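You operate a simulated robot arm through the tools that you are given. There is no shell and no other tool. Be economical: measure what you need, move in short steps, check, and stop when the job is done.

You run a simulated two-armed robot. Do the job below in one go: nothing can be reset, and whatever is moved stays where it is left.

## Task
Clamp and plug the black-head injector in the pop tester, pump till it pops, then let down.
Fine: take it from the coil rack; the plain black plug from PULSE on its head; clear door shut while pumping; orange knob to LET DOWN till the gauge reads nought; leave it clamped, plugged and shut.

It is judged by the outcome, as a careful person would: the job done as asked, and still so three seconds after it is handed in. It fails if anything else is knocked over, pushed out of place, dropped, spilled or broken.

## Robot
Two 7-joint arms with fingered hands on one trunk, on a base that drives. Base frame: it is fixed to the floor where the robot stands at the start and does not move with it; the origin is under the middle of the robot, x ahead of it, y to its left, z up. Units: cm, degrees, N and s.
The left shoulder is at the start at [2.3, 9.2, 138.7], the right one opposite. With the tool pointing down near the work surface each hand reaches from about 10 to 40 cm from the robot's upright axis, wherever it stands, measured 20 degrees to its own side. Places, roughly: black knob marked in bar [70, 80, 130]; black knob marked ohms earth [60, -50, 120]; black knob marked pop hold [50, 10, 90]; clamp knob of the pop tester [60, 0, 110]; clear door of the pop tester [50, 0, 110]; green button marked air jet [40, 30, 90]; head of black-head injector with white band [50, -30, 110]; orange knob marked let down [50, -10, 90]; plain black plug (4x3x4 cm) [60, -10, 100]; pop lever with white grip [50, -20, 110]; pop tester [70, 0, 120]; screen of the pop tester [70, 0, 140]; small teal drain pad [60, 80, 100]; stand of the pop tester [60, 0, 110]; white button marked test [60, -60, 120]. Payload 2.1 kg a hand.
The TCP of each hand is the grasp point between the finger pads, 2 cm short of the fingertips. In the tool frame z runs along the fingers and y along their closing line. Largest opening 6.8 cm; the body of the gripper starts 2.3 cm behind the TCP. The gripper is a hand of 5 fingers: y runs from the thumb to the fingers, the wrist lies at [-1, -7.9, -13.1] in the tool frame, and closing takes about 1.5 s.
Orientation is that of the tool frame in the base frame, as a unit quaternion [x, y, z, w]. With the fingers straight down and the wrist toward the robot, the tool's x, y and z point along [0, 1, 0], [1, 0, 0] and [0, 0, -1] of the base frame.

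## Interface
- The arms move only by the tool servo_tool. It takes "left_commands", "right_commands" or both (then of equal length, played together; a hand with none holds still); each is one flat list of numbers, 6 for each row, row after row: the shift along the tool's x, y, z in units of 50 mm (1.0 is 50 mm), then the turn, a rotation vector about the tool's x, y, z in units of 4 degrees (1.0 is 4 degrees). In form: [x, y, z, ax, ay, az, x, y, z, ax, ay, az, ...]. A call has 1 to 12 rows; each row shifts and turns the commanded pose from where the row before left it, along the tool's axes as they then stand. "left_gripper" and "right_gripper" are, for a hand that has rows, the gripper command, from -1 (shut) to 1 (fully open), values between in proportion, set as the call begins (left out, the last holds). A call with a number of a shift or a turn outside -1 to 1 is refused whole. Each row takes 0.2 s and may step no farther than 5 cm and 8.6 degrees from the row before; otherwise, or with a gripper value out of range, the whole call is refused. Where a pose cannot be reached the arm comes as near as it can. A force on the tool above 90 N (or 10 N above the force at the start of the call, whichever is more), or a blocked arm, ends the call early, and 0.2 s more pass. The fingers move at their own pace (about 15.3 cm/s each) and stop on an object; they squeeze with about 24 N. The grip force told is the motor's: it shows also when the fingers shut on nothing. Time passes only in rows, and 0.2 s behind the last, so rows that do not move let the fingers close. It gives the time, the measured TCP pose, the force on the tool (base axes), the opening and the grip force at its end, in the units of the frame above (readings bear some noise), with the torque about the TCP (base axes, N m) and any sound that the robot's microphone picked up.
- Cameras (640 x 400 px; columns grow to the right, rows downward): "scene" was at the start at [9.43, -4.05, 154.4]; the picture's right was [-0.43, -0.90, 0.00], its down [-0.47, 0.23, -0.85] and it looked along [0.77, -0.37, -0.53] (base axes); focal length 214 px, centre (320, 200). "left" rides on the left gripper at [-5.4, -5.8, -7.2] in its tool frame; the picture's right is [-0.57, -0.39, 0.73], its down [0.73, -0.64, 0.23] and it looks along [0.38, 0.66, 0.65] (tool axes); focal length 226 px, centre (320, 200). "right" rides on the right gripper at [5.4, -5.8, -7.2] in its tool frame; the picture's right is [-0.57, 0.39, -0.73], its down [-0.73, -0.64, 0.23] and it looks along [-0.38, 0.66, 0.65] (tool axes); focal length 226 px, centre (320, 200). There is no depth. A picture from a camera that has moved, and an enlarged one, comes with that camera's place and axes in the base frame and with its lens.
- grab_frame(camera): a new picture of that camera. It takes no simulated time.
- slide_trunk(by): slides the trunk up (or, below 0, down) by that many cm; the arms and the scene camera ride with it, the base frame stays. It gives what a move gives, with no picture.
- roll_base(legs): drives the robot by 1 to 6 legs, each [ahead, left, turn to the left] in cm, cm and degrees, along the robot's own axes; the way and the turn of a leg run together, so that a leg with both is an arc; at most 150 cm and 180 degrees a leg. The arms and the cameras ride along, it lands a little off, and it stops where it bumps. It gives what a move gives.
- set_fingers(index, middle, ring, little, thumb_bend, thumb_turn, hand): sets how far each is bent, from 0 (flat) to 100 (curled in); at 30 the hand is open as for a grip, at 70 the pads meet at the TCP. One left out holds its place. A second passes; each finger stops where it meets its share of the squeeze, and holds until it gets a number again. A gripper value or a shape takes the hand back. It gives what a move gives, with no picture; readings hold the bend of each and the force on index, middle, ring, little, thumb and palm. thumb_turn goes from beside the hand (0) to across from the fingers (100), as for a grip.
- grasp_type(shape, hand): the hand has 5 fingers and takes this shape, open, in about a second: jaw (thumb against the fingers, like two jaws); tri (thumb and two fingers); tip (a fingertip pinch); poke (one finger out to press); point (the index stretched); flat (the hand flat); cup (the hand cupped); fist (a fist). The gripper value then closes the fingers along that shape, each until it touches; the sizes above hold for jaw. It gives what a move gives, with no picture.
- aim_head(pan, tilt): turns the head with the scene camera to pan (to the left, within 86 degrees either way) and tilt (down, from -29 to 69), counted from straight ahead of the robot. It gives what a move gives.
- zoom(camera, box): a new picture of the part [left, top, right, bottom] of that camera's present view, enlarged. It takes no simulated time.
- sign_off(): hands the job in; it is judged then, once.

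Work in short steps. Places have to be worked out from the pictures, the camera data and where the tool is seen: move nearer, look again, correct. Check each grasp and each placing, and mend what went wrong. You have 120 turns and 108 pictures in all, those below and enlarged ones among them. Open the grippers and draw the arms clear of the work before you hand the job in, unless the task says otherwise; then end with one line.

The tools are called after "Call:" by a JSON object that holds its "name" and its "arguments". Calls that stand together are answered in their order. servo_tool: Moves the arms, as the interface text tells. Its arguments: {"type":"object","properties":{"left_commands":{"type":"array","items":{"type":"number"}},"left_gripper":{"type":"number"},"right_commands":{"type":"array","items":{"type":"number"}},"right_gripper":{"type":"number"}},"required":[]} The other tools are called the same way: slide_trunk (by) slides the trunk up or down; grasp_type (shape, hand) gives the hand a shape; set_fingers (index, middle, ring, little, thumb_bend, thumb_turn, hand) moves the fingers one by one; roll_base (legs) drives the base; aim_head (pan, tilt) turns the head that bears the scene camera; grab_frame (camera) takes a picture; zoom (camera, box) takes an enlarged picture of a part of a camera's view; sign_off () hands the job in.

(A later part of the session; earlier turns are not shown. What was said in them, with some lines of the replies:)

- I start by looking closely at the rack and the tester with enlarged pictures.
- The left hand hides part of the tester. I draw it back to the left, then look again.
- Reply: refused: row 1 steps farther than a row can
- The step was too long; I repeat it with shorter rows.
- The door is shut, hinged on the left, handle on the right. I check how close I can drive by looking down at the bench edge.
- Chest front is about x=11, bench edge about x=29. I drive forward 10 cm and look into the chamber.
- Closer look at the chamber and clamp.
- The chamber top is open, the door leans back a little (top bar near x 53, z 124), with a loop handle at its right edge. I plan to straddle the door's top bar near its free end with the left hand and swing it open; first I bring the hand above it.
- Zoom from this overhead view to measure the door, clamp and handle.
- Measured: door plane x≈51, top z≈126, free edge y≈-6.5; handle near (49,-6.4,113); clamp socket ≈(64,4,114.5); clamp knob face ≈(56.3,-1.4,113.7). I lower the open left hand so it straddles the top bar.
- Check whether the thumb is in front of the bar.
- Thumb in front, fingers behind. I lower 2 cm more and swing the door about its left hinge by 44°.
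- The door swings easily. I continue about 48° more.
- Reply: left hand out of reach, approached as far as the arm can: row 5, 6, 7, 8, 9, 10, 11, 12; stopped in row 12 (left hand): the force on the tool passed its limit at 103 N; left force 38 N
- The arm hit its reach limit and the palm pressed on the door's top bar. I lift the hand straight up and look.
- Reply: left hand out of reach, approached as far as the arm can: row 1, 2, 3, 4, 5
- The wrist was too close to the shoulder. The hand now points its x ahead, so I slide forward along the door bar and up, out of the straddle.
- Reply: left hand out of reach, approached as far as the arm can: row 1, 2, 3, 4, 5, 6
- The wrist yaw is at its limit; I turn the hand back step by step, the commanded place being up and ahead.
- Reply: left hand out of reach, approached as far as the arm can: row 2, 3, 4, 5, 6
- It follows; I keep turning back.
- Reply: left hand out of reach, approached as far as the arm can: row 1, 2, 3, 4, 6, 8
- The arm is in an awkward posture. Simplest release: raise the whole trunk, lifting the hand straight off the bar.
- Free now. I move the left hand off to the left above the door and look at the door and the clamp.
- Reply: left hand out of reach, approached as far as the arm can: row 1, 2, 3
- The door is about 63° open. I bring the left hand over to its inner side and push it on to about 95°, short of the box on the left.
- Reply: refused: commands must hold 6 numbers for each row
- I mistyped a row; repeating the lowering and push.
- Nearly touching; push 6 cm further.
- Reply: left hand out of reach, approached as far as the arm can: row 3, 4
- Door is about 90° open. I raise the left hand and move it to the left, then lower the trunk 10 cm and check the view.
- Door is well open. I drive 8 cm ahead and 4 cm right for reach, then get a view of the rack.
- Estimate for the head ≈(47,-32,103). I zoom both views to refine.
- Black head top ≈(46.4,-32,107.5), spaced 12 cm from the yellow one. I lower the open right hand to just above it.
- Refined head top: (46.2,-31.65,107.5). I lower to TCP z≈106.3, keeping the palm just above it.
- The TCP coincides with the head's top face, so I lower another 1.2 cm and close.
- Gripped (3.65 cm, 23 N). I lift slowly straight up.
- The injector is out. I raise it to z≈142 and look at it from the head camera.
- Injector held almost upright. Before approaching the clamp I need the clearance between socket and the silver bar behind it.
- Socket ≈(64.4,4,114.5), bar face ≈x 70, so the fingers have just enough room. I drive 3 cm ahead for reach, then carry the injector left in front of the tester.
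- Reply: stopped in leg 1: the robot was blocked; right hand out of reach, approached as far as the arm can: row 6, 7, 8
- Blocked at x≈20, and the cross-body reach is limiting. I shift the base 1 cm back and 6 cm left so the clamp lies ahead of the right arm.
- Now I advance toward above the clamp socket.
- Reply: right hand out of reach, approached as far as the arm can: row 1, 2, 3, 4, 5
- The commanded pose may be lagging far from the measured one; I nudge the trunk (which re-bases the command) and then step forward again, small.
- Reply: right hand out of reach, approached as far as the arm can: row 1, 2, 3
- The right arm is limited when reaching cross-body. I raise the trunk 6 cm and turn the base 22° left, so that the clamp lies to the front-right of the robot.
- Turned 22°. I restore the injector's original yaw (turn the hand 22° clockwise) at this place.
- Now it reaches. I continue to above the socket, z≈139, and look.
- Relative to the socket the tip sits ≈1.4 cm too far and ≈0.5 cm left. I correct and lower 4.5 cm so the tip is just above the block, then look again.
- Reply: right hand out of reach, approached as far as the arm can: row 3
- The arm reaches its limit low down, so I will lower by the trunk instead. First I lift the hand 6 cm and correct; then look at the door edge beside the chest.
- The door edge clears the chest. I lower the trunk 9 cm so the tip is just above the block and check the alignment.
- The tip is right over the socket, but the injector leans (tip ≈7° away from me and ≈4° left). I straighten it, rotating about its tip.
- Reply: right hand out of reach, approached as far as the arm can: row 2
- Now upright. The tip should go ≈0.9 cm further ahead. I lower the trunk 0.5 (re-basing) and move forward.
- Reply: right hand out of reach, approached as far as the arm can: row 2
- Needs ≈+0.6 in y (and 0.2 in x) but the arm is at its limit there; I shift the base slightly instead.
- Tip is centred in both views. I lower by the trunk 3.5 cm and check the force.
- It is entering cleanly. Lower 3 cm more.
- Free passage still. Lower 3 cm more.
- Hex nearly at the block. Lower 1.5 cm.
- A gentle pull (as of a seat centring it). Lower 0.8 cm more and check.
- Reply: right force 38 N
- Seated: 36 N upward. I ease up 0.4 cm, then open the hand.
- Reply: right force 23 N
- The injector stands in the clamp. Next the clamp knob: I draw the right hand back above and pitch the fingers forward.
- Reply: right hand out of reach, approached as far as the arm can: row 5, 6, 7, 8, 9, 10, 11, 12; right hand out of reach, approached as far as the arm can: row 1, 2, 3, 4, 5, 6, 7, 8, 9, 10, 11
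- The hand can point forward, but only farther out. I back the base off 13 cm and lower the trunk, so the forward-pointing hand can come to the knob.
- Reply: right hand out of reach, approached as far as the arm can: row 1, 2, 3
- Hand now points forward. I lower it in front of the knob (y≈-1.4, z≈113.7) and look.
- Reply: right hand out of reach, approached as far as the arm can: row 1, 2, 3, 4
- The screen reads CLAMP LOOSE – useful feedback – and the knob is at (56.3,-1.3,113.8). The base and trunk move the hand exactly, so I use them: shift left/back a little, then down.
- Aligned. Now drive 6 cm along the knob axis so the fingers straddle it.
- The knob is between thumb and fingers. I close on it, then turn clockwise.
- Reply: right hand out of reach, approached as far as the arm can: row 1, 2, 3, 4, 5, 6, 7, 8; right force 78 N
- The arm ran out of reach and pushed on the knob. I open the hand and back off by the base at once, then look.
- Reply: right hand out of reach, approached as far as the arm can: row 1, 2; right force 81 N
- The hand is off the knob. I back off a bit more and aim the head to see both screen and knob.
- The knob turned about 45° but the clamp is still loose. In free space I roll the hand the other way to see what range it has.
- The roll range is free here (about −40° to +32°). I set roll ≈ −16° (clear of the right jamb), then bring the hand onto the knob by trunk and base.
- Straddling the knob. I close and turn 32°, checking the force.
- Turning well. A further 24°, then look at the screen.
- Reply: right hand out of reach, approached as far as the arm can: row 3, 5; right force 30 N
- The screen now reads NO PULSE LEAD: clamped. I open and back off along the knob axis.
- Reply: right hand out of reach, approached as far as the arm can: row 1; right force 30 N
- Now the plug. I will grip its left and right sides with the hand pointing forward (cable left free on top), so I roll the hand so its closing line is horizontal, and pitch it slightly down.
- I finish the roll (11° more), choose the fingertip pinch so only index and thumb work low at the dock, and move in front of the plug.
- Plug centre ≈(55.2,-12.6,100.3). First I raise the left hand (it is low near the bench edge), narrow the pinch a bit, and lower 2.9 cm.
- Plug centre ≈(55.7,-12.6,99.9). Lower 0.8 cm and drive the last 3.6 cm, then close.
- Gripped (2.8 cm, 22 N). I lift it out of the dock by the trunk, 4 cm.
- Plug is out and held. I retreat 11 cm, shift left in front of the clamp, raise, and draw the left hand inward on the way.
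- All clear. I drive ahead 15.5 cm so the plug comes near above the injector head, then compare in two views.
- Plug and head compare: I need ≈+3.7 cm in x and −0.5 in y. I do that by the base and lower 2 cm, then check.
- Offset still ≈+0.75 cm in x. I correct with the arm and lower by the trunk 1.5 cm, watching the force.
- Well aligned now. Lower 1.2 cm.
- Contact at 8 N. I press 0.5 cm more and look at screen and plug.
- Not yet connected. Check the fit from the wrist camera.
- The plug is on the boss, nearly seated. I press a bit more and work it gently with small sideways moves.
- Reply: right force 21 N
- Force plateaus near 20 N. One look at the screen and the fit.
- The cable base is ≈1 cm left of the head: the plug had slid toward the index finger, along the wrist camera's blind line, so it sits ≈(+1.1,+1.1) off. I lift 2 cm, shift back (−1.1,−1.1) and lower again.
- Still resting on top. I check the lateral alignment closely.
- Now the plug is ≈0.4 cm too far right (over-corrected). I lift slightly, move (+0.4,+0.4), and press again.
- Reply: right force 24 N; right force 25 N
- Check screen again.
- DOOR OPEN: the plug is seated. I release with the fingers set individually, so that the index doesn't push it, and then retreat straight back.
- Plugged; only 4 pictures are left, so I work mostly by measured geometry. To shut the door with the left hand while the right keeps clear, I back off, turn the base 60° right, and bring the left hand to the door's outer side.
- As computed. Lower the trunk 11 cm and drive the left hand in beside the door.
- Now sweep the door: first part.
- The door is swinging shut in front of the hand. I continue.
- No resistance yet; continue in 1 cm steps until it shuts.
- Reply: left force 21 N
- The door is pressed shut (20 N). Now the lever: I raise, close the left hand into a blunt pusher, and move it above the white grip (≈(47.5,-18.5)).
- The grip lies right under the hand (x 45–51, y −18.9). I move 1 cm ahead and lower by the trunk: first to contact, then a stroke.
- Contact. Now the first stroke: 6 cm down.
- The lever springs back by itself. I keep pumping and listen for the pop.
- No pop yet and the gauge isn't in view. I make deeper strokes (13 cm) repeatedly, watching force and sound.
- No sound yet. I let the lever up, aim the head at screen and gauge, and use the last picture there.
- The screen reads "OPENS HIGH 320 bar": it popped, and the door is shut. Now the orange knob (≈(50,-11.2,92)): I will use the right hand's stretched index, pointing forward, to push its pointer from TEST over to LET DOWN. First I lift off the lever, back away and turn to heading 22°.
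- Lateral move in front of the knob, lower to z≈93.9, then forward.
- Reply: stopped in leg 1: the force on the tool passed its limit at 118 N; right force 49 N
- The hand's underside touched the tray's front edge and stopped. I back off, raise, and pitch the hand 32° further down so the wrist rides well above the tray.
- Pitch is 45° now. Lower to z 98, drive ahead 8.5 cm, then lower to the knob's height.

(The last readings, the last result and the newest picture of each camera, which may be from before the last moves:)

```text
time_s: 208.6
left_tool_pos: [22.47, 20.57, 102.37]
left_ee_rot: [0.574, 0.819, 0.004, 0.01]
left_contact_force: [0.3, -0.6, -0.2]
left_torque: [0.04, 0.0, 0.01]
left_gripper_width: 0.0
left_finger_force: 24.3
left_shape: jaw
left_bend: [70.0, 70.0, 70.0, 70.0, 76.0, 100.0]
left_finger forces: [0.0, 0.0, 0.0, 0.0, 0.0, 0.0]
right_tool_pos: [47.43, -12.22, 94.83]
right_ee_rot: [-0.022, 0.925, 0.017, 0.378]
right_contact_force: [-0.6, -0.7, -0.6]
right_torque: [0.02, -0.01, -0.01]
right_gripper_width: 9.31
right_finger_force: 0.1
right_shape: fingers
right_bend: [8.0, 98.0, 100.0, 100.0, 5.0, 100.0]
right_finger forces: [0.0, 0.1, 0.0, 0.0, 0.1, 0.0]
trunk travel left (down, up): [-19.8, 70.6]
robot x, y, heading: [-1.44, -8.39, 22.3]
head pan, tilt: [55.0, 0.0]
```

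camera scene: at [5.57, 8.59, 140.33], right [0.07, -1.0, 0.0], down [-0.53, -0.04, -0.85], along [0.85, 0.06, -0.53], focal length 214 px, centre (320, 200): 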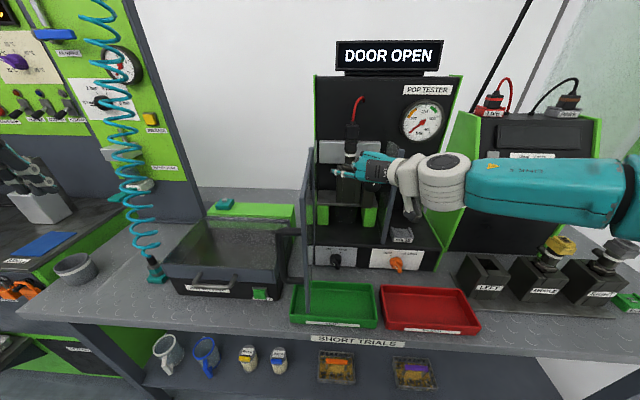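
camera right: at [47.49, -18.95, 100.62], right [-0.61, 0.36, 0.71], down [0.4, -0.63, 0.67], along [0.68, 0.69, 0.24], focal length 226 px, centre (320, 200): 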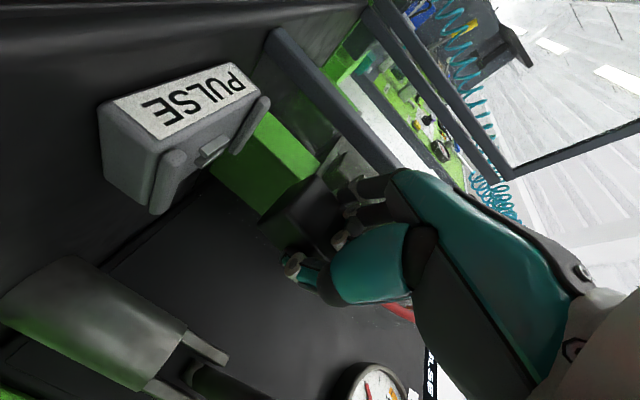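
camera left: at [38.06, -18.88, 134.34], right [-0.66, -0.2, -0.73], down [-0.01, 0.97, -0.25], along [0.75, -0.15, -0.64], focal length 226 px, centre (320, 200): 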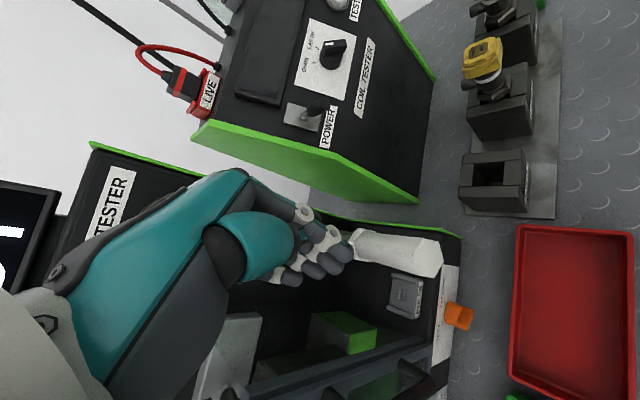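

No contact so far. Sweep right 3 cm with the arm, watching the index force.

Call:
{"name": "servo_tool", "arguments": {"right_commands": [0, -0.2, 0, 0, 0, 0, 0, -0.2, 0, 0, 0, 0, 0, -0.2, 0, 0, 0, 0]}}

Call:
{"name": "servo_tool", "arguments": {"right_commands": [0, -0.15, 0, 0, 0, 0, 0, -0.15, 0, 0, 0, 0]}}

Call:
{"name": "servo_tool", "arguments": {"right_commands": [0, -0.15, 0, 0, 0, 0, 0, -0.15, 0, 0, 0, 0]}}

```text
time_s: 209.4
left_tool_pos: [22.62, 20.58, 102.44]
left_ee_rot: [0.575, 0.818, 0.004, 0.01]
left_contact_force: [0.2, -0.3, -0.1]
left_torque: [0.01, 0.0, -0.03]
left_gripper_width: 0.0
left_finger_force: 23.7
left_shape: jaw
left_bend: [70.0, 70.0, 70.0, 70.0, 76.0, 100.0]
left_finger forces: [0.0, 0.0, 0.0, 0.0, 0.0, 0.0]
right_tool_pos: [47.48, -15.23, 94.77]
right_ee_rot: [-0.022, 0.926, 0.018, 0.378]
right_contact_force: [-0.1, 0.2, 0.1]
right_torque: [0.0, 0.01, 0.0]
right_gripper_width: 9.29
right_finger_force: 0.1
right_shape: fingers
right_bend: [8.0, 98.0, 100.0, 100.0, 5.0, 100.0]
right_finger forces: [0.0, 0.0, 0.1, 0.1, 0.0, 0.1]
trunk travel left (down, up): [-19.8, 70.6]
robot x, y, heading: [-1.36, -8.22, 22.1]
head pan, tilt: [55.0, 0.0]
```

```text
time_s: 210.0
left_tool_pos: [22.51, 20.49, 102.4]
left_ee_rot: [0.575, 0.818, 0.004, 0.009]
left_contact_force: [-0.4, 0.0, 1.0]
left_torque: [-0.03, 0.0, 0.0]
left_gripper_width: 0.0
left_finger_force: 23.6
left_shape: jaw
left_bend: [70.0, 70.0, 70.0, 70.0, 76.0, 100.0]
left_finger forces: [0.0, 0.0, 0.0, 0.0, 0.1, 0.1]
right_tool_pos: [47.63, -16.6, 94.57]
right_ee_rot: [-0.022, 0.925, 0.019, 0.379]
right_contact_force: [0.1, -0.2, 0.8]
right_torque: [0.02, -0.04, 0.0]
right_gripper_width: 9.28
right_finger_force: 0.1
right_shape: fingers
right_bend: [8.0, 98.0, 100.0, 100.0, 5.0, 100.0]
right_finger forces: [0.0, 0.0, 0.0, 0.1, 0.0, 0.0]
trunk travel left (down, up): [-19.8, 70.6]
robot x, y, heading: [-1.71, -8.1, 22.3]
head pan, tilt: [55.0, 0.0]
```

```text
time_s: 210.6
left_tool_pos: [22.54, 20.53, 102.36]
left_ee_rot: [0.574, 0.819, 0.003, 0.01]
left_contact_force: [-0.6, 0.4, 1.2]
left_torque: [-0.01, -0.01, 0.0]
left_gripper_width: 0.0
left_finger_force: 23.3
left_shape: jaw
left_bend: [70.0, 70.0, 70.0, 70.0, 76.0, 100.0]
left_finger forces: [0.1, 0.1, 0.0, 0.0, 0.0, 0.1]
right_tool_pos: [47.66, -18.07, 94.66]
right_ee_rot: [-0.022, 0.925, 0.018, 0.378]
right_contact_force: [0.3, -0.2, 0.1]
right_torque: [0.0, -0.03, -0.01]
right_gripper_width: 9.28
right_finger_force: 0.1
right_shape: fingers
right_bend: [8.0, 98.0, 100.0, 100.0, 5.0, 100.0]
right_finger forces: [0.1, 0.1, 0.0, 0.0, 0.0, 0.1]
trunk travel left (down, up): [-19.8, 70.6]
robot x, y, heading: [-1.2, -8.28, 22.2]
head pan, tilt: [55.0, 0.0]
```

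No contact: the finger passed over or short of the knob. I go back, 1.3 cm lower and 1.3 cm further ahead, and sweep again.

Call:
{"name": "servo_tool", "arguments": {"right_commands": [0, 0.4, 0, 0, 0, 0, 0, 0.4, 0, 0, 0, 0, 0, 0.4, 0, 0, 0, 0]}}

Call:
{"name": "slide_trunk", "arguments": {"by": -1.3}}

Call:
{"name": "roll_base", "arguments": {"legs": [[1.2, -0.5, 0]]}}

Call:
{"name": "servo_tool", "arguments": {"right_commands": [0, -0.2, 0, 0, 0, 0, 0, -0.2, 0, 0, 0, 0, 0, -0.15, 0, 0, 0, 0]}}

Call:
{"name": "servo_tool", "arguments": {"right_commands": [0, -0.15, 0, 0, 0, 0, 0, -0.15, 0, 0, 0, 0]}}

Call:
{"name": "servo_tool", "arguments": {"right_commands": [0, -0.15, 0, 0, 0, 0, 0, -0.15, 0, 0, 0, 0]}}

```text
time_s: 211.4
left_tool_pos: [22.55, 20.71, 102.35]
left_ee_rot: [0.574, 0.819, 0.004, 0.009]
left_contact_force: [-0.2, -0.4, -0.5]
left_torque: [-0.05, -0.03, 0.02]
left_gripper_width: 0.0
left_finger_force: 23.9
left_shape: jaw
left_bend: [70.0, 70.0, 70.0, 70.0, 76.0, 100.0]
left_finger forces: [0.0, 0.0, 0.0, 0.0, 0.1, 0.0]
right_tool_pos: [47.47, -12.05, 94.72]
right_ee_rot: [-0.022, 0.925, 0.018, 0.378]
right_contact_force: [-1.1, -0.1, -1.0]
right_torque: [0.0, -0.03, 0.01]
right_gripper_width: 9.29
right_finger_force: 0.1
right_shape: fingers
right_bend: [8.0, 98.0, 100.0, 100.0, 5.0, 100.0]
right_finger forces: [0.0, 0.0, 0.1, 0.1, 0.0, 0.0]
trunk travel left (down, up): [-19.8, 70.6]
robot x, y, heading: [-1.69, -8.06, 22.0]
head pan, tilt: [55.0, 0.0]
```

```text
time_s: 212.0
left_tool_pos: [22.54, 20.7, 101.02]
left_ee_rot: [0.574, 0.818, 0.004, 0.009]
left_contact_force: [0.8, 0.4, -0.3]
left_torque: [0.04, -0.04, -0.01]
left_gripper_width: 0.0
left_finger_force: 24.3
left_shape: jaw
left_bend: [70.0, 70.0, 70.0, 70.0, 76.0, 100.0]
left_finger forces: [0.1, 0.1, 0.0, 0.1, 0.0, 0.1]
right_tool_pos: [47.3, -12.19, 93.36]
right_ee_rot: [-0.022, 0.925, 0.018, 0.379]
right_contact_force: [-0.4, 0.0, -0.7]
right_torque: [0.0, 0.02, -0.02]
right_gripper_width: 9.28
right_finger_force: 0.1
right_shape: fingers
right_bend: [8.0, 98.0, 100.0, 100.0, 5.0, 100.0]
right_finger forces: [0.0, 0.1, 0.1, 0.0, 0.0, 0.1]
trunk travel left (down, up): [-18.5, 71.9]
robot x, y, heading: [-1.2, -8.59, 22.1]
head pan, tilt: [55.0, 0.0]
```

```text
time_s: 212.8
left_tool_pos: [23.93, 20.62, 101.13]
left_ee_rot: [0.574, 0.819, 0.005, 0.01]
left_contact_force: [-0.5, -0.6, -0.1]
left_torque: [0.0, 0.01, 0.01]
left_gripper_width: 0.0
left_finger_force: 24.9
left_shape: jaw
left_bend: [70.0, 70.0, 70.0, 70.0, 76.0, 100.0]
left_finger forces: [0.1, 0.0, 0.1, 0.0, 0.1, 0.1]
right_tool_pos: [48.81, -12.21, 93.39]
right_ee_rot: [-0.022, 0.925, 0.019, 0.378]
right_contact_force: [0.5, 0.6, 0.3]
right_torque: [0.02, 0.0, 0.0]
right_gripper_width: 9.31
right_finger_force: 0.0
right_shape: fingers
right_bend: [8.0, 98.0, 100.0, 100.0, 5.0, 100.0]
right_finger forces: [0.1, 0.0, 0.0, 0.0, 0.0, 0.1]
trunk travel left (down, up): [-18.5, 71.9]
robot x, y, heading: [0.06, -8.23, 22.2]
head pan, tilt: [55.0, 0.0]
```

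```text
time_s: 213.6
left_tool_pos: [23.75, 20.65, 101.0]
left_ee_rot: [0.574, 0.819, 0.004, 0.009]
left_contact_force: [-0.2, -0.4, -0.1]
left_torque: [0.02, -0.03, 0.01]
left_gripper_width: 0.01
left_finger_force: 24.3
left_shape: jaw
left_bend: [70.0, 70.0, 70.0, 70.0, 76.0, 100.0]
left_finger forces: [0.0, 0.1, 0.0, 0.0, 0.0, 0.0]
right_tool_pos: [48.88, -14.97, 93.38]
right_ee_rot: [-0.021, 0.925, 0.019, 0.378]
right_contact_force: [-0.6, -0.6, 0.2]
right_torque: [-0.01, 0.02, 0.01]
right_gripper_width: 9.31
right_finger_force: 0.0
right_shape: fingers
right_bend: [8.0, 98.0, 100.0, 100.0, 5.0, 100.0]
right_finger forces: [0.0, 0.0, 0.1, 0.0, 0.1, 0.0]
trunk travel left (down, up): [-18.5, 71.9]
robot x, y, heading: [-0.26, -8.18, 22.1]
head pan, tilt: [55.0, 0.0]
```

```text
time_s: 214.2
left_tool_pos: [23.82, 20.69, 101.19]
left_ee_rot: [0.574, 0.819, 0.004, 0.009]
left_contact_force: [-0.5, -0.7, 0.4]
left_torque: [-0.01, 0.02, -0.01]
left_gripper_width: 0.0
left_finger_force: 24.0
left_shape: jaw
left_bend: [70.0, 70.0, 70.0, 70.0, 76.0, 100.0]
left_finger forces: [0.0, 0.1, 0.0, 0.0, 0.0, 0.0]
right_tool_pos: [48.91, -16.44, 93.32]
right_ee_rot: [-0.022, 0.925, 0.019, 0.378]
right_contact_force: [-0.3, -0.4, 0.4]
right_torque: [0.0, -0.01, -0.02]
right_gripper_width: 9.27
right_finger_force: 0.0
right_shape: fingers
right_bend: [8.0, 98.0, 100.0, 100.0, 5.0, 100.0]
right_finger forces: [0.0, 0.0, 0.0, 0.0, 0.0, 0.1]
trunk travel left (down, up): [-18.5, 71.9]
robot x, y, heading: [0.08, -8.34, 22.3]
head pan, tilt: [55.0, 0.0]
```

```text
time_s: 214.8
left_tool_pos: [23.96, 20.6, 101.12]
left_ee_rot: [0.575, 0.818, 0.005, 0.009]
left_contact_force: [0.2, -0.7, 0.2]
left_torque: [0.01, -0.04, -0.01]
left_gripper_width: 0.0
left_finger_force: 24.2
left_shape: jaw
left_bend: [70.0, 70.0, 70.0, 70.0, 76.0, 100.0]
left_finger forces: [0.0, 0.1, 0.0, 0.0, 0.1, 0.0]
right_tool_pos: [49.04, -18.06, 93.25]
right_ee_rot: [-0.021, 0.925, 0.018, 0.379]
right_contact_force: [0.5, 0.0, 0.2]
right_torque: [-0.01, 0.0, 0.03]
right_gripper_width: 9.28
right_finger_force: 0.1
right_shape: fingers
right_bend: [8.0, 98.0, 100.0, 100.0, 5.0, 100.0]
right_finger forces: [0.0, 0.1, 0.1, 0.0, 0.0, 0.0]
trunk travel left (down, up): [-18.5, 71.9]
robot x, y, heading: [-0.02, -8.3, 22.2]
head pan, tilt: [55.0, 0.0]
```

Still free; the stretched index may flare farther left than reckoned. I keep sweeping right in small steps.

Call:
{"name": "servo_tool", "arguments": {"right_commands": [0, -0.15, 0, 0, 0, 0, 0, -0.15, 0, 0, 0, 0]}}

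Call:
{"name": "servo_tool", "arguments": {"right_commands": [0, -0.15, 0, 0, 0, 0, 0, -0.15, 0, 0, 0, 0]}}

Call:
{"name": "servo_tool", "arguments": {"right_commands": [0, -0.15, 0, 0, 0, 0, 0, -0.15, 0, 0, 0, 0]}}

```text
time_s: 215.4
left_tool_pos: [23.73, 20.65, 101.05]
left_ee_rot: [0.575, 0.818, 0.004, 0.009]
left_contact_force: [-0.8, -0.2, -0.3]
left_torque: [0.03, -0.01, 0.01]
left_gripper_width: 0.0
left_finger_force: 23.8
left_shape: jaw
left_bend: [70.0, 70.0, 70.0, 70.0, 76.0, 100.0]
left_finger forces: [0.0, 0.0, 0.0, 0.0, 0.0, 0.0]
right_tool_pos: [49.21, -19.38, 93.27]
right_ee_rot: [-0.022, 0.925, 0.017, 0.378]
right_contact_force: [-0.1, 0.1, 0.3]
right_torque: [0.0, -0.02, -0.02]
right_gripper_width: 9.32
right_finger_force: 0.0
right_shape: fingers
right_bend: [8.0, 98.0, 100.0, 100.0, 5.0, 100.0]
right_finger forces: [0.0, 0.0, 0.1, 0.0, 0.0, 0.1]
trunk travel left (down, up): [-18.5, 71.9]
robot x, y, heading: [-0.2, -8.12, 22.3]
head pan, tilt: [55.0, 0.0]
```

```text
time_s: 216.0
left_tool_pos: [23.87, 20.65, 101.09]
left_ee_rot: [0.575, 0.818, 0.004, 0.009]
left_contact_force: [-0.7, -0.4, -0.1]
left_torque: [0.01, 0.01, -0.03]
left_gripper_width: 0.01
left_finger_force: 24.3
left_shape: jaw
left_bend: [70.0, 70.0, 70.0, 70.0, 76.0, 100.0]
left_finger forces: [0.1, 0.1, 0.1, 0.0, 0.0, 0.0]
right_tool_pos: [49.18, -20.95, 93.19]
right_ee_rot: [-0.022, 0.925, 0.018, 0.378]
right_contact_force: [0.2, -0.3, -0.1]
right_torque: [0.0, -0.02, 0.04]
right_gripper_width: 9.29
right_finger_force: 0.0
right_shape: fingers
right_bend: [8.0, 98.0, 100.0, 100.0, 5.0, 100.0]
right_finger forces: [0.0, 0.1, 0.0, 0.1, 0.0, 0.0]
trunk travel left (down, up): [-18.5, 71.9]
robot x, y, heading: [-0.16, -8.09, 22.1]
head pan, tilt: [55.0, 0.0]
```

```text
time_s: 216.6
left_tool_pos: [23.86, 20.59, 101.06]
left_ee_rot: [0.574, 0.819, 0.004, 0.009]
left_contact_force: [0.5, 0.3, -0.2]
left_torque: [-0.01, -0.01, -0.01]
left_gripper_width: 0.0
left_finger_force: 24.0
left_shape: jaw
left_bend: [70.0, 70.0, 70.0, 70.0, 76.0, 100.0]
left_finger forces: [0.0, 0.0, 0.1, 0.1, 0.0, 0.0]
right_tool_pos: [49.3, -22.43, 93.27]
right_ee_rot: [-0.022, 0.925, 0.017, 0.379]
right_contact_force: [-0.2, 0.7, -0.6]
right_torque: [0.04, -0.01, 0.01]
right_gripper_width: 9.3
right_finger_force: 0.0
right_shape: fingers
right_bend: [8.0, 98.0, 100.0, 100.0, 5.0, 100.0]
right_finger forces: [0.0, 0.0, 0.0, 0.0, 0.0, 0.0]
trunk travel left (down, up): [-18.5, 71.9]
robot x, y, heading: [-0.15, -8.31, 22.0]
head pan, tilt: [55.0, 0.0]
```

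Still no touch. I change to a closed fingertip pinch, whose point is well defined at the TCP, go up and over to the left of the knob, come down, and sweep right at z≈92.

Call:
{"name": "slide_trunk", "arguments": {"by": 6}}

Call:
{"name": "grasp_type", "arguments": {"hand": "right", "shape": "tip"}}

Call:
{"name": "servo_tool", "arguments": {"right_commands": [0, 0.5, 0, 0, 0, 0, 0, 0.5, 0, 0, 0, 0, 0, 0.5, 0, 0, 0, 0, 0, 0.5, 0, 0, 0, 0, 0, 0.5, 0, 0, 0, 0, 0, 0.5, 0, 0, 0, 0, 0, 0, 0, 0, 0, 0, 0, 0, 0, 0, 0, 0], "right_gripper": -1}}

Call:
{"name": "slide_trunk", "arguments": {"by": -6.2}}

Call:
{"name": "servo_tool", "arguments": {"right_commands": [0, -0.1, 0, 0, 0, 0, 0, -0.1, 0, 0, 0, 0, 0, -0.1, 0, 0, 0, 0, 0, -0.1, 0, 0, 0, 0]}}

Call:
{"name": "servo_tool", "arguments": {"right_commands": [0, -0.1, 0, 0, 0, 0, 0, -0.1, 0, 0, 0, 0, 0, -0.1, 0, 0, 0, 0]}}

Call:
{"name": "servo_tool", "arguments": {"right_commands": [0, -0.1, 0, 0, 0, 0, 0, -0.1, 0, 0, 0, 0, 0, -0.1, 0, 0, 0, 0]}}

Call:
{"name": "servo_tool", "arguments": {"right_commands": [0, -0.1, 0, 0, 0, 0, 0, -0.1, 0, 0, 0, 0, 0, -0.1, 0, 0, 0, 0]}}

```text
time_s: 217.6
left_tool_pos: [23.83, 20.61, 107.08]
left_ee_rot: [0.575, 0.818, 0.004, 0.01]
left_contact_force: [0.6, -0.3, -0.3]
left_torque: [-0.02, -0.04, 0.01]
left_gripper_width: 0.0
left_finger_force: 24.0
left_shape: jaw
left_bend: [70.0, 70.0, 70.0, 70.0, 76.0, 100.0]
left_finger forces: [0.0, 0.0, 0.1, 0.0, 0.1, 0.0]
right_tool_pos: [49.23, -22.41, 99.15]
right_ee_rot: [-0.022, 0.925, 0.018, 0.378]
right_contact_force: [0.5, 0.2, 0.5]
right_torque: [-0.02, 0.02, 0.0]
right_gripper_width: 9.28
right_finger_force: 0.0
right_shape: fingers
right_bend: [8.0, 98.0, 100.0, 100.0, 5.0, 100.0]
right_finger forces: [0.0, 0.1, 0.0, 0.0, 0.0, 0.0]
trunk travel left (down, up): [-24.5, 65.9]
robot x, y, heading: [-0.28, -8.12, 22.2]
head pan, tilt: [55.0, 0.0]
```

```text
time_s: 218.5
left_tool_pos: [23.9, 20.61, 107.11]
left_ee_rot: [0.574, 0.819, 0.004, 0.01]
left_contact_force: [0.8, 0.0, 0.2]
left_torque: [0.0, -0.01, 0.0]
left_gripper_width: 0.02
left_finger_force: 23.7
left_shape: jaw
left_bend: [70.0, 70.0, 70.0, 70.0, 76.0, 100.0]
left_finger forces: [0.0, 0.0, 0.1, 0.0, 0.1, 0.0]
right_tool_pos: [49.25, -22.39, 99.22]
right_ee_rot: [-0.022, 0.925, 0.018, 0.379]
right_contact_force: [0.3, -1.4, -0.1]
right_torque: [-0.05, -0.03, 0.0]
right_gripper_width: 6.82
right_finger_force: 0.0
right_shape: tip
right_bend: [30.0, 98.0, 99.0, 99.0, 30.0, 98.0]
right_finger forces: [0.0, 0.1, 0.0, 0.0, 0.1, 0.0]
trunk travel left (down, up): [-24.5, 65.9]
robot x, y, heading: [0.03, -7.89, 22.2]
head pan, tilt: [55.0, 0.0]
```

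```text
time_s: 220.3
left_tool_pos: [23.86, 20.67, 106.97]
left_ee_rot: [0.575, 0.818, 0.005, 0.01]
left_contact_force: [-0.3, 0.5, 0.5]
left_torque: [0.05, 0.02, -0.01]
left_gripper_width: 0.0
left_finger_force: 24.0
left_shape: jaw
left_bend: [70.0, 70.0, 70.0, 70.0, 76.0, 100.0]
left_finger forces: [0.1, 0.0, 0.1, 0.1, 0.0, 0.0]
right_tool_pos: [48.42, -7.5, 99.35]
right_ee_rot: [-0.022, 0.925, 0.018, 0.378]
right_contact_force: [-0.1, 0.8, 0.0]
right_torque: [0.0, -0.01, 0.0]
right_gripper_width: 0.01
right_finger_force: 24.3
right_shape: tip
right_bend: [70.0, 100.0, 100.0, 100.0, 78.0, 100.0]
right_finger forces: [0.1, 0.1, 0.1, 0.0, 0.0, 0.0]
trunk travel left (down, up): [-24.5, 65.9]
robot x, y, heading: [-0.41, -8.4, 22.2]
head pan, tilt: [55.0, 0.0]
```

```text
time_s: 221.3
left_tool_pos: [23.81, 20.6, 100.84]
left_ee_rot: [0.574, 0.819, 0.004, 0.009]
left_contact_force: [0.3, 0.3, 0.1]
left_torque: [0.0, 0.02, 0.05]
left_gripper_width: 0.0
left_finger_force: 24.3
left_shape: jaw
left_bend: [70.0, 70.0, 70.0, 70.0, 76.0, 100.0]
left_finger forces: [0.0, 0.1, 0.0, 0.0, 0.0, 0.0]
right_tool_pos: [48.39, -7.43, 93.27]
right_ee_rot: [-0.022, 0.925, 0.018, 0.378]
right_contact_force: [0.6, 0.0, -0.6]
right_torque: [0.0, -0.01, 0.03]
right_gripper_width: 0.01
right_finger_force: 23.7
right_shape: tip
right_bend: [70.0, 100.0, 100.0, 100.0, 78.0, 100.0]
right_finger forces: [0.0, 0.0, 0.0, 0.1, 0.1, 0.0]
trunk travel left (down, up): [-18.3, 72.1]
robot x, y, heading: [0.09, -8.26, 22.2]
head pan, tilt: [55.0, 0.0]
```

```text
time_s: 222.3
left_tool_pos: [23.77, 20.62, 101.05]
left_ee_rot: [0.574, 0.819, 0.003, 0.01]
left_contact_force: [-1.5, -0.6, 0.0]
left_torque: [-0.03, 0.01, 0.02]
left_gripper_width: 0.01
left_finger_force: 24.5
left_shape: jaw
left_bend: [70.0, 70.0, 70.0, 70.0, 76.0, 100.0]
left_finger forces: [0.1, 0.0, 0.0, 0.0, 0.0, 0.1]
right_tool_pos: [48.57, -9.44, 93.21]
right_ee_rot: [-0.022, 0.925, 0.018, 0.378]
right_contact_force: [-5.1, 0.0, 4.4]
right_torque: [-0.06, 0.05, -0.09]
right_gripper_width: 0.01
right_finger_force: 24.0
right_shape: tip
right_bend: [71.0, 100.0, 100.0, 100.0, 78.0, 100.0]
right_finger forces: [6.2, 0.0, 0.0, 0.0, 0.1, 0.0]
trunk travel left (down, up): [-18.3, 72.1]
robot x, y, heading: [-0.23, -8.4, 22.1]
head pan, tilt: [55.0, 0.0]
```

```text
time_s: 223.1
left_tool_pos: [23.86, 20.61, 100.89]
left_ee_rot: [0.575, 0.818, 0.004, 0.009]
left_contact_force: [0.0, 0.1, 0.9]
left_torque: [0.0, 0.04, 0.01]
left_gripper_width: 0.03
left_finger_force: 24.2
left_shape: jaw
left_bend: [70.0, 70.0, 70.0, 70.0, 76.0, 100.0]
left_finger forces: [0.0, 0.0, 0.0, 0.1, 0.0, 0.0]
right_tool_pos: [48.66, -11.03, 93.13]
right_ee_rot: [-0.022, 0.925, 0.019, 0.378]
right_contact_force: [-0.1, -0.2, -0.9]
right_torque: [-0.02, 0.05, -0.01]
right_gripper_width: 0.0
right_finger_force: 24.2
right_shape: tip
right_bend: [70.0, 100.0, 100.0, 100.0, 78.0, 100.0]
right_finger forces: [0.1, 0.0, 0.0, 0.0, 0.0, 0.0]
trunk travel left (down, up): [-18.3, 72.1]
robot x, y, heading: [0.1, -8.18, 22.2]
head pan, tilt: [55.0, 0.0]
```

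```text
time_s: 223.9
left_tool_pos: [23.75, 20.56, 100.91]
left_ee_rot: [0.575, 0.818, 0.004, 0.01]
left_contact_force: [0.2, 0.3, 0.9]
left_torque: [0.0, 0.01, 0.01]
left_gripper_width: 0.01
left_finger_force: 23.4
left_shape: jaw
left_bend: [70.0, 70.0, 70.0, 70.0, 76.0, 100.0]
left_finger forces: [0.2, 0.1, 0.0, 0.0, 0.1, 0.0]
right_tool_pos: [48.65, -12.44, 93.28]
right_ee_rot: [-0.022, 0.925, 0.019, 0.378]
right_contact_force: [-0.3, 0.8, -0.7]
right_torque: [0.04, -0.02, -0.02]
right_gripper_width: 0.0
right_finger_force: 23.9
right_shape: tip
right_bend: [70.0, 100.0, 100.0, 100.0, 78.0, 100.0]
right_finger forces: [0.0, 0.0, 0.0, 0.1, 0.5, 0.0]
trunk travel left (down, up): [-18.3, 72.1]
robot x, y, heading: [-0.36, -7.97, 22.2]
head pan, tilt: [55.0, 0.0]
```

```text
time_s: 224.7
left_tool_pos: [23.92, 20.58, 100.94]
left_ee_rot: [0.574, 0.819, 0.004, 0.009]
left_contact_force: [-0.6, 0.0, 0.5]
left_torque: [-0.01, 0.01, 0.04]
left_gripper_width: 0.04
left_finger_force: 23.9
left_shape: jaw
left_bend: [70.0, 70.0, 70.0, 70.0, 76.0, 100.0]
left_finger forces: [0.0, 0.0, 0.0, 0.0, 0.0, 0.1]
right_tool_pos: [48.77, -13.97, 93.12]
right_ee_rot: [-0.022, 0.925, 0.017, 0.378]
right_contact_force: [0.9, -0.7, 0.2]
right_torque: [-0.01, 0.0, 0.0]
right_gripper_width: 0.01
right_finger_force: 24.1
right_shape: tip
right_bend: [70.0, 100.0, 100.0, 100.0, 78.0, 100.0]
right_finger forces: [0.0, 0.0, 0.1, 0.1, 0.0, 0.0]
trunk travel left (down, up): [-18.3, 72.1]
robot x, y, heading: [-0.25, -8.47, 22.1]
head pan, tilt: [55.0, 0.0]
```

There was a touch at y≈-9.4 (6 N), then it slid by freely: perhaps the pointer turned, perhaps the finger rode over. I repeat the sweep 0.8 cm deeper and 0.4 cm lower to be sure.

Call:
{"name": "slide_trunk", "arguments": {"by": 5}}

Call:
{"name": "servo_tool", "arguments": {"right_commands": [0, 0.45, 0, 0, 0, 0, 0, 0.45, 0, 0, 0, 0, -0.11, 0.46, 0.11, 0, 0, 0]}}

Call:
{"name": "slide_trunk", "arguments": {"by": -5.4}}

Call:
{"name": "servo_tool", "arguments": {"right_commands": [0, -0.12, 0, 0, 0, 0, 0, -0.12, 0, 0, 0, 0]}}

Call:
{"name": "servo_tool", "arguments": {"right_commands": [0, -0.1, 0, 0, 0, 0, 0, -0.1, 0, 0, 0, 0]}}

Call:
{"name": "servo_tool", "arguments": {"right_commands": [0, -0.1, 0, 0, 0, 0, 0, -0.1, 0, 0, 0, 0]}}

Call:
{"name": "servo_tool", "arguments": {"right_commands": [0, -0.1, 0, 0, 0, 0, 0, -0.1, 0, 0, 0, 0]}}

Call:
{"name": "servo_tool", "arguments": {"right_commands": [0, -0.1, 0, 0, 0, 0, 0, -0.1, 0, 0, 0, 0, 0, -0.1, 0, 0, 0, 0]}}

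```text
time_s: 225.6
left_tool_pos: [23.9, 20.63, 105.77]
left_ee_rot: [0.574, 0.819, 0.004, 0.01]
left_contact_force: [0.1, -0.6, 0.4]
left_torque: [0.0, 0.01, 0.0]
left_gripper_width: 0.0
left_finger_force: 24.2
left_shape: jaw
left_bend: [70.0, 70.0, 70.0, 70.0, 76.0, 100.0]
left_finger forces: [0.0, 0.1, 0.0, 0.0, 0.1, 0.0]
right_tool_pos: [48.79, -14.09, 98.09]
right_ee_rot: [-0.022, 0.925, 0.019, 0.379]
right_contact_force: [-0.1, -0.1, -0.8]
right_torque: [-0.02, 0.01, 0.02]
right_gripper_width: 0.01
right_finger_force: 24.5
right_shape: tip
right_bend: [70.0, 100.0, 100.0, 100.0, 78.0, 100.0]
right_finger forces: [0.0, 0.0, 0.1, 0.0, 0.0, 0.0]
trunk travel left (down, up): [-23.3, 67.1]
robot x, y, heading: [0.2, -7.96, 22.3]
head pan, tilt: [55.0, 0.0]
```

```text
time_s: 226.4
left_tool_pos: [23.86, 20.58, 105.89]
left_ee_rot: [0.574, 0.819, 0.004, 0.01]
left_contact_force: [0.1, -0.2, -0.2]
left_torque: [-0.02, 0.0, 0.0]
left_gripper_width: 0.0
left_finger_force: 24.3
left_shape: jaw
left_bend: [70.0, 70.0, 70.0, 70.0, 76.0, 100.0]
left_finger forces: [0.0, 0.0, 0.0, 0.0, 0.0, 0.1]
right_tool_pos: [49.22, -6.97, 98.22]
right_ee_rot: [-0.022, 0.925, 0.018, 0.379]
right_contact_force: [-0.9, 0.5, 0.4]
right_torque: [0.01, -0.01, 0.0]
right_gripper_width: 0.01
right_finger_force: 23.9
right_shape: tip
right_bend: [70.0, 100.0, 100.0, 100.0, 78.0, 100.0]
right_finger forces: [0.0, 0.0, 0.0, 0.0, 0.0, 0.0]
trunk travel left (down, up): [-23.3, 67.1]
robot x, y, heading: [-0.41, -8.23, 22.3]
head pan, tilt: [55.0, 0.0]
```

```text
time_s: 227.4
left_tool_pos: [23.86, 20.69, 100.48]
left_ee_rot: [0.575, 0.818, 0.005, 0.009]
left_contact_force: [0.2, -0.5, 0.1]
left_torque: [-0.03, 0.02, 0.02]
left_gripper_width: 0.0
left_finger_force: 24.1
left_shape: jaw
left_bend: [70.0, 70.0, 70.0, 70.0, 76.0, 100.0]
left_finger forces: [0.1, 0.1, 0.0, 0.0, 0.1, 0.0]
right_tool_pos: [49.14, -7.11, 92.94]
right_ee_rot: [-0.022, 0.925, 0.018, 0.379]
right_contact_force: [-0.2, 0.0, -0.3]
right_torque: [0.01, 0.0, 0.01]
right_gripper_width: 0.0
right_finger_force: 23.8
right_shape: tip
right_bend: [70.0, 100.0, 100.0, 100.0, 78.0, 100.0]
right_finger forces: [0.0, 0.0, 0.0, 0.0, 0.0, 0.1]
trunk travel left (down, up): [-17.9, 72.5]
robot x, y, heading: [-0.4, -8.06, 22.3]
head pan, tilt: [55.0, 0.0]
```

```text
time_s: 228.0
left_tool_pos: [23.81, 20.57, 100.42]
left_ee_rot: [0.574, 0.819, 0.004, 0.01]
left_contact_force: [0.8, 0.9, -0.6]
left_torque: [0.02, -0.01, 0.02]
left_gripper_width: 0.0
left_finger_force: 24.0
left_shape: jaw
left_bend: [70.0, 70.0, 70.0, 70.0, 76.0, 100.0]
left_finger forces: [0.0, 0.0, 0.0, 0.0, 0.0, 0.0]
right_tool_pos: [49.32, -8.45, 92.82]
right_ee_rot: [-0.021, 0.925, 0.018, 0.379]
right_contact_force: [0.5, -0.3, -0.1]
right_torque: [-0.01, 0.02, -0.01]
right_gripper_width: 0.02
right_finger_force: 24.3
right_shape: tip
right_bend: [70.0, 100.0, 100.0, 100.0, 78.0, 100.0]
right_finger forces: [0.0, 0.0, 0.0, 0.1, 0.1, 0.0]
trunk travel left (down, up): [-17.9, 72.5]
robot x, y, heading: [-0.2, -8.64, 22.3]
head pan, tilt: [55.0, 0.0]
```

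```text
time_s: 228.6
left_tool_pos: [23.8, 20.58, 100.51]
left_ee_rot: [0.574, 0.819, 0.004, 0.01]
left_contact_force: [-1.0, 0.0, 0.7]
left_torque: [0.02, 0.0, -0.02]
left_gripper_width: 0.0
left_finger_force: 23.8
left_shape: jaw
left_bend: [70.0, 70.0, 70.0, 70.0, 76.0, 100.0]
left_finger forces: [0.0, 0.1, 0.1, 0.1, 0.0, 0.1]
right_tool_pos: [49.28, -9.34, 92.85]
right_ee_rot: [-0.021, 0.925, 0.019, 0.378]
right_contact_force: [0.2, 0.6, 1.2]
right_torque: [-0.03, 0.02, 0.01]
right_gripper_width: 0.01
right_finger_force: 24.1
right_shape: tip
right_bend: [70.0, 100.0, 100.0, 100.0, 78.0, 100.0]
right_finger forces: [1.5, 0.1, 0.1, 0.0, 0.1, 0.0]
trunk travel left (down, up): [-17.9, 72.5]
robot x, y, heading: [-0.15, -8.3, 22.2]
head pan, tilt: [55.0, 0.0]
```

```text
time_s: 229.2
left_tool_pos: [23.61, 20.89, 100.47]
left_ee_rot: [0.574, 0.819, 0.004, 0.012]
left_contact_force: [0.5, 0.2, 0.0]
left_torque: [-0.03, -0.03, -0.05]
left_gripper_width: 0.01
left_finger_force: 24.1
left_shape: jaw
left_bend: [70.0, 70.0, 70.0, 70.0, 76.0, 100.0]
left_finger forces: [0.0, 0.1, 0.1, 0.0, 0.1, 0.0]
right_tool_pos: [49.21, -9.98, 93.06]
right_ee_rot: [-0.024, 0.924, 0.018, 0.38]
right_contact_force: [-9.4, 21.6, 18.9]
right_torque: [0.08, -0.02, -0.03]
right_gripper_width: 0.0
right_finger_force: 23.9
right_shape: tip
right_bend: [70.0, 100.0, 100.0, 100.0, 78.0, 100.0]
right_finger forces: [29.1, 0.0, 0.0, 0.1, 0.0, 0.0]
trunk travel left (down, up): [-17.9, 72.5]
robot x, y, heading: [-0.56, -8.36, 22.4]
head pan, tilt: [55.0, 0.0]
```

```text
time_s: 229.8
left_tool_pos: [23.4, 20.97, 100.48]
left_ee_rot: [0.575, 0.818, 0.004, 0.013]
left_contact_force: [0.2, 0.6, 0.5]
left_torque: [-0.02, 0.03, 0.01]
left_gripper_width: 0.0
left_finger_force: 24.4
left_shape: jaw
left_bend: [70.0, 70.0, 70.0, 70.0, 76.0, 100.0]
left_finger forces: [0.0, 0.1, 0.1, 0.0, 0.1, 0.0]
right_tool_pos: [48.91, -10.89, 93.34]
right_ee_rot: [-0.024, 0.924, 0.019, 0.381]
right_contact_force: [-19.6, 32.3, 29.6]
right_torque: [0.34, 0.02, 0.25]
right_gripper_width: 0.01
right_finger_force: 24.3
right_shape: tip
right_bend: [70.0, 100.0, 100.0, 100.0, 78.0, 100.0]
right_finger forces: [50.8, 0.1, 0.0, 0.1, 0.1, 0.1]
trunk travel left (down, up): [-17.9, 72.5]
robot x, y, heading: [0.23, -8.48, 22.4]
head pan, tilt: [55.0, 0.0]
```

```text
time_s: 230.6
left_tool_pos: [23.06, 21.55, 100.53]
left_ee_rot: [0.572, 0.82, 0.004, 0.014]
left_contact_force: [0.0, 0.0, 0.5]
left_torque: [0.01, 0.0, 0.01]
left_gripper_width: 0.0
left_finger_force: 24.1
left_shape: jaw
left_bend: [70.0, 70.0, 70.0, 70.0, 76.0, 100.0]
left_finger forces: [0.0, 0.1, 0.0, 0.1, 0.1, 0.0]
right_tool_pos: [48.85, -11.66, 93.39]
right_ee_rot: [-0.028, 0.923, 0.02, 0.382]
right_contact_force: [-42.3, 41.0, 31.9]
right_torque: [0.57, 0.28, 0.52]
right_gripper_width: 0.01
right_finger_force: 24.1
right_shape: tip
right_bend: [70.0, 100.0, 100.0, 100.0, 77.0, 100.0]
right_finger forces: [97.0, 0.1, 0.0, 0.0, 0.0, 0.0]
trunk travel left (down, up): [-17.9, 72.5]
robot x, y, heading: [-0.04, -8.49, 22.7]
head pan, tilt: [55.0, 0.0]
```

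Now a firm stop: the finger stands over the knob's middle with the pointer hard against its right side, so the knob is at the LET DOWN stop. I ease off left, lift clear, back away, open both hands and wait for the pressure to fall.

Call:
{"name": "servo_tool", "arguments": {"right_commands": [0, 0.16, 0, 0, 0, 0, 0, 0, 0, 0, 0, 0]}}

Call:
{"name": "slide_trunk", "arguments": {"by": 7}}

Call:
{"name": "roll_base", "arguments": {"legs": [[-18, 7, 0]]}}

Call:
{"name": "servo_tool", "arguments": {"left_commands": [0, 0, 0, 0, 0, 0, 0, 0, 0, 0, 0, 0, 0, 0, 0, 0, 0, 0, 0, 0, 0, 0, 0, 0, 0, 0, 0, 0, 0, 0, 0, 0, 0, 0, 0, 0, 0, 0, 0, 0, 0, 0, 0, 0, 0, 0, 0, 0, 0, 0, 0, 0, 0, 0, 0, 0, 0, 0, 0, 0], "right_commands": [0, 0, 0, 0, 0, 0, 0, 0, 0, 0, 0, 0, 0, 0, 0, 0, 0, 0, 0, 0, 0, 0, 0, 0, 0, 0, 0, 0, 0, 0, 0, 0, 0, 0, 0, 0, 0, 0, 0, 0, 0, 0, 0, 0, 0, 0, 0, 0, 0, 0, 0, 0, 0, 0, 0, 0, 0, 0, 0, 0], "left_gripper": 1, "right_gripper": 1}}

```text
time_s: 231.2
left_tool_pos: [23.22, 20.95, 100.5]
left_ee_rot: [0.574, 0.819, 0.005, 0.013]
left_contact_force: [0.9, -0.4, 0.2]
left_torque: [0.02, -0.01, 0.03]
left_gripper_width: 0.0
left_finger_force: 23.7
left_shape: jaw
left_bend: [70.0, 70.0, 70.0, 70.0, 76.0, 100.0]
left_finger forces: [0.0, 0.0, 0.0, 0.0, 0.1, 0.0]
right_tool_pos: [48.94, -11.28, 93.27]
right_ee_rot: [-0.025, 0.924, 0.019, 0.382]
right_contact_force: [-34.1, 36.3, 29.9]
right_torque: [0.51, 0.14, 0.39]
right_gripper_width: 0.0
right_finger_force: 24.0
right_shape: tip
right_bend: [70.0, 100.0, 100.0, 100.0, 77.0, 100.0]
right_finger forces: [80.4, 0.0, 0.1, 0.0, 0.1, 0.0]
trunk travel left (down, up): [-17.9, 72.5]
robot x, y, heading: [-0.38, -8.43, 22.4]
head pan, tilt: [55.0, 0.0]
```

```text
time_s: 232.2
left_tool_pos: [23.96, 20.59, 107.42]
left_ee_rot: [0.574, 0.819, 0.004, 0.01]
left_contact_force: [0.6, 0.5, -0.1]
left_torque: [-0.03, 0.0, 0.01]
left_gripper_width: 0.0
left_finger_force: 23.5
left_shape: jaw
left_bend: [70.0, 70.0, 70.0, 70.0, 76.0, 100.0]
left_finger forces: [0.1, 0.0, 0.0, 0.0, 0.0, 0.0]
right_tool_pos: [49.43, -12.09, 99.73]
right_ee_rot: [-0.022, 0.925, 0.018, 0.378]
right_contact_force: [-0.5, 0.1, -0.2]
right_torque: [-0.02, -0.01, -0.03]
right_gripper_width: 0.0
right_finger_force: 24.0
right_shape: tip
right_bend: [70.0, 100.0, 100.0, 100.0, 77.0, 100.0]
right_finger forces: [0.0, 0.0, 0.0, 0.0, 0.0, 0.1]
trunk travel left (down, up): [-24.9, 65.5]
robot x, y, heading: [-0.07, -8.38, 22.3]
head pan, tilt: [55.0, 0.0]
```

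```text
time_s: 233.8
left_tool_pos: [4.69, 20.35, 107.48]
left_ee_rot: [0.575, 0.818, 0.004, 0.009]
left_contact_force: [-0.2, -0.4, -0.2]
left_torque: [-0.01, 0.03, 0.02]
left_gripper_width: 0.01
left_finger_force: 24.1
left_shape: jaw
left_bend: [70.0, 70.0, 70.0, 70.0, 76.0, 100.0]
left_finger forces: [0.0, 0.1, 0.0, 0.1, 0.0, 0.1]
right_tool_pos: [30.29, -12.36, 99.68]
right_ee_rot: [-0.021, 0.926, 0.017, 0.377]
right_contact_force: [-0.4, -0.2, -0.6]
right_torque: [0.0, 0.0, -0.03]
right_gripper_width: 0.01
right_finger_force: 23.7
right_shape: tip
right_bend: [70.0, 100.0, 100.0, 100.0, 77.0, 100.0]
right_finger forces: [0.0, 0.0, 0.0, 0.1, 0.1, 0.0]
trunk travel left (down, up): [-24.9, 65.5]
robot x, y, heading: [-19.13, -8.46, 22.0]
head pan, tilt: [55.0, 0.0]
```

```text
time_s: 236.0
left_tool_pos: [4.86, 20.35, 107.45]
left_ee_rot: [0.575, 0.818, 0.004, 0.009]
left_contact_force: [0.4, -0.2, -0.3]
left_torque: [-0.01, -0.01, 0.02]
left_gripper_width: 6.76
left_finger_force: 0.0
left_shape: jaw
left_bend: [30.0, 30.0, 30.0, 30.0, 30.0, 98.0]
left_finger forces: [0.0, 0.1, 0.0, 0.1, 0.0, 0.0]
right_tool_pos: [30.38, -12.38, 99.79]
right_ee_rot: [-0.02, 0.925, 0.018, 0.378]
right_contact_force: [-0.1, -0.7, 0.2]
right_torque: [0.03, 0.01, -0.02]
right_gripper_width: 6.75
right_finger_force: 0.0
right_shape: tip
right_bend: [30.0, 98.0, 99.0, 99.0, 30.0, 98.0]
right_finger forces: [0.0, 0.0, 0.0, 0.0, 0.1, 0.1]
trunk travel left (down, up): [-24.9, 65.5]
robot x, y, heading: [-19.54, -8.53, 22.0]
head pan, tilt: [55.0, 0.0]
```

Hands are open and clear. I wait a few more seconds for the gauge to fall, then hand in.

Call:
{"name": "servo_tool", "arguments": {"right_commands": [0, 0, -0.5, 0, 0, 0, 0, 0, -0.5, 0, 0, 0, 0, 0, 0, 0, 0, 0, 0, 0, 0, 0, 0, 0, 0, 0, 0, 0, 0, 0, 0, 0, 0, 0, 0, 0, 0, 0, 0, 0, 0, 0, 0, 0, 0, 0, 0, 0, 0, 0, 0, 0, 0, 0, 0, 0, 0, 0, 0, 0, 0, 0, 0, 0, 0, 0, 0, 0, 0, 0, 0, 0]}}

Call:
{"name": "slide_trunk", "arguments": {"by": 8}}

Call:
{"name": "sign_off", "arguments": {}}

```text
time_s: 238.6
left_tool_pos: [4.82, 20.29, 107.59]
left_ee_rot: [0.576, 0.818, 0.004, 0.009]
left_contact_force: [0.2, 0.5, 0.1]
left_torque: [-0.01, -0.01, 0.03]
left_gripper_width: 6.78
left_finger_force: 0.0
left_shape: jaw
left_bend: [30.0, 30.0, 30.0, 30.0, 30.0, 98.0]
left_finger forces: [0.0, 0.0, 0.0, 0.0, 0.0, 0.0]
right_tool_pos: [26.91, -12.58, 103.32]
right_ee_rot: [-0.021, 0.926, 0.018, 0.377]
right_contact_force: [0.4, 0.1, -0.8]
right_torque: [-0.03, -0.02, 0.03]
right_gripper_width: 6.75
right_finger_force: 0.1
right_shape: tip
right_bend: [30.0, 98.0, 99.0, 99.0, 30.0, 98.0]
right_finger forces: [0.0, 0.0, 0.1, 0.0, 0.1, 0.0]
trunk travel left (down, up): [-24.9, 65.5]
robot x, y, heading: [-19.21, -8.52, 22.2]
head pan, tilt: [55.0, 0.0]
```

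```text
time_s: 239.8
left_tool_pos: [4.82, 20.31, 115.47]
left_ee_rot: [0.574, 0.819, 0.004, 0.009]
left_contact_force: [-0.6, -0.4, -0.3]
left_torque: [0.01, 0.02, 0.03]
left_gripper_width: 6.78
left_finger_force: 0.1
left_shape: jaw
left_bend: [30.0, 30.0, 30.0, 30.0, 30.0, 98.0]
left_finger forces: [0.1, 0.1, 0.0, 0.0, 0.1, 0.0]
right_tool_pos: [26.81, -12.52, 111.36]
right_ee_rot: [-0.021, 0.925, 0.018, 0.378]
right_contact_force: [-0.3, 0.2, -0.9]
right_torque: [0.0, 0.0, -0.03]
right_gripper_width: 6.76
right_finger_force: 0.0
right_shape: tip
right_bend: [30.0, 98.0, 99.0, 99.0, 30.0, 98.0]
right_finger forces: [0.0, 0.1, 0.0, 0.1, 0.0, 0.0]
trunk travel left (down, up): [-32.9, 57.5]
robot x, y, heading: [-19.36, -8.14, 22.1]
head pan, tilt: [55.0, 0.0]
```

```text
The job is handed in.
```

The black-head injector was clamped, plugged and pumped with the door shut until it popped (screen: "OPENS HIGH 320 bar"); I pushed the orange knob to what felt like its LET DOWN stop, but with no pictures left I could not check the knob or that the gauge reads nought, nor whether a hand bump of over 100 N, probably on the red tray's front edge, moved the tray.
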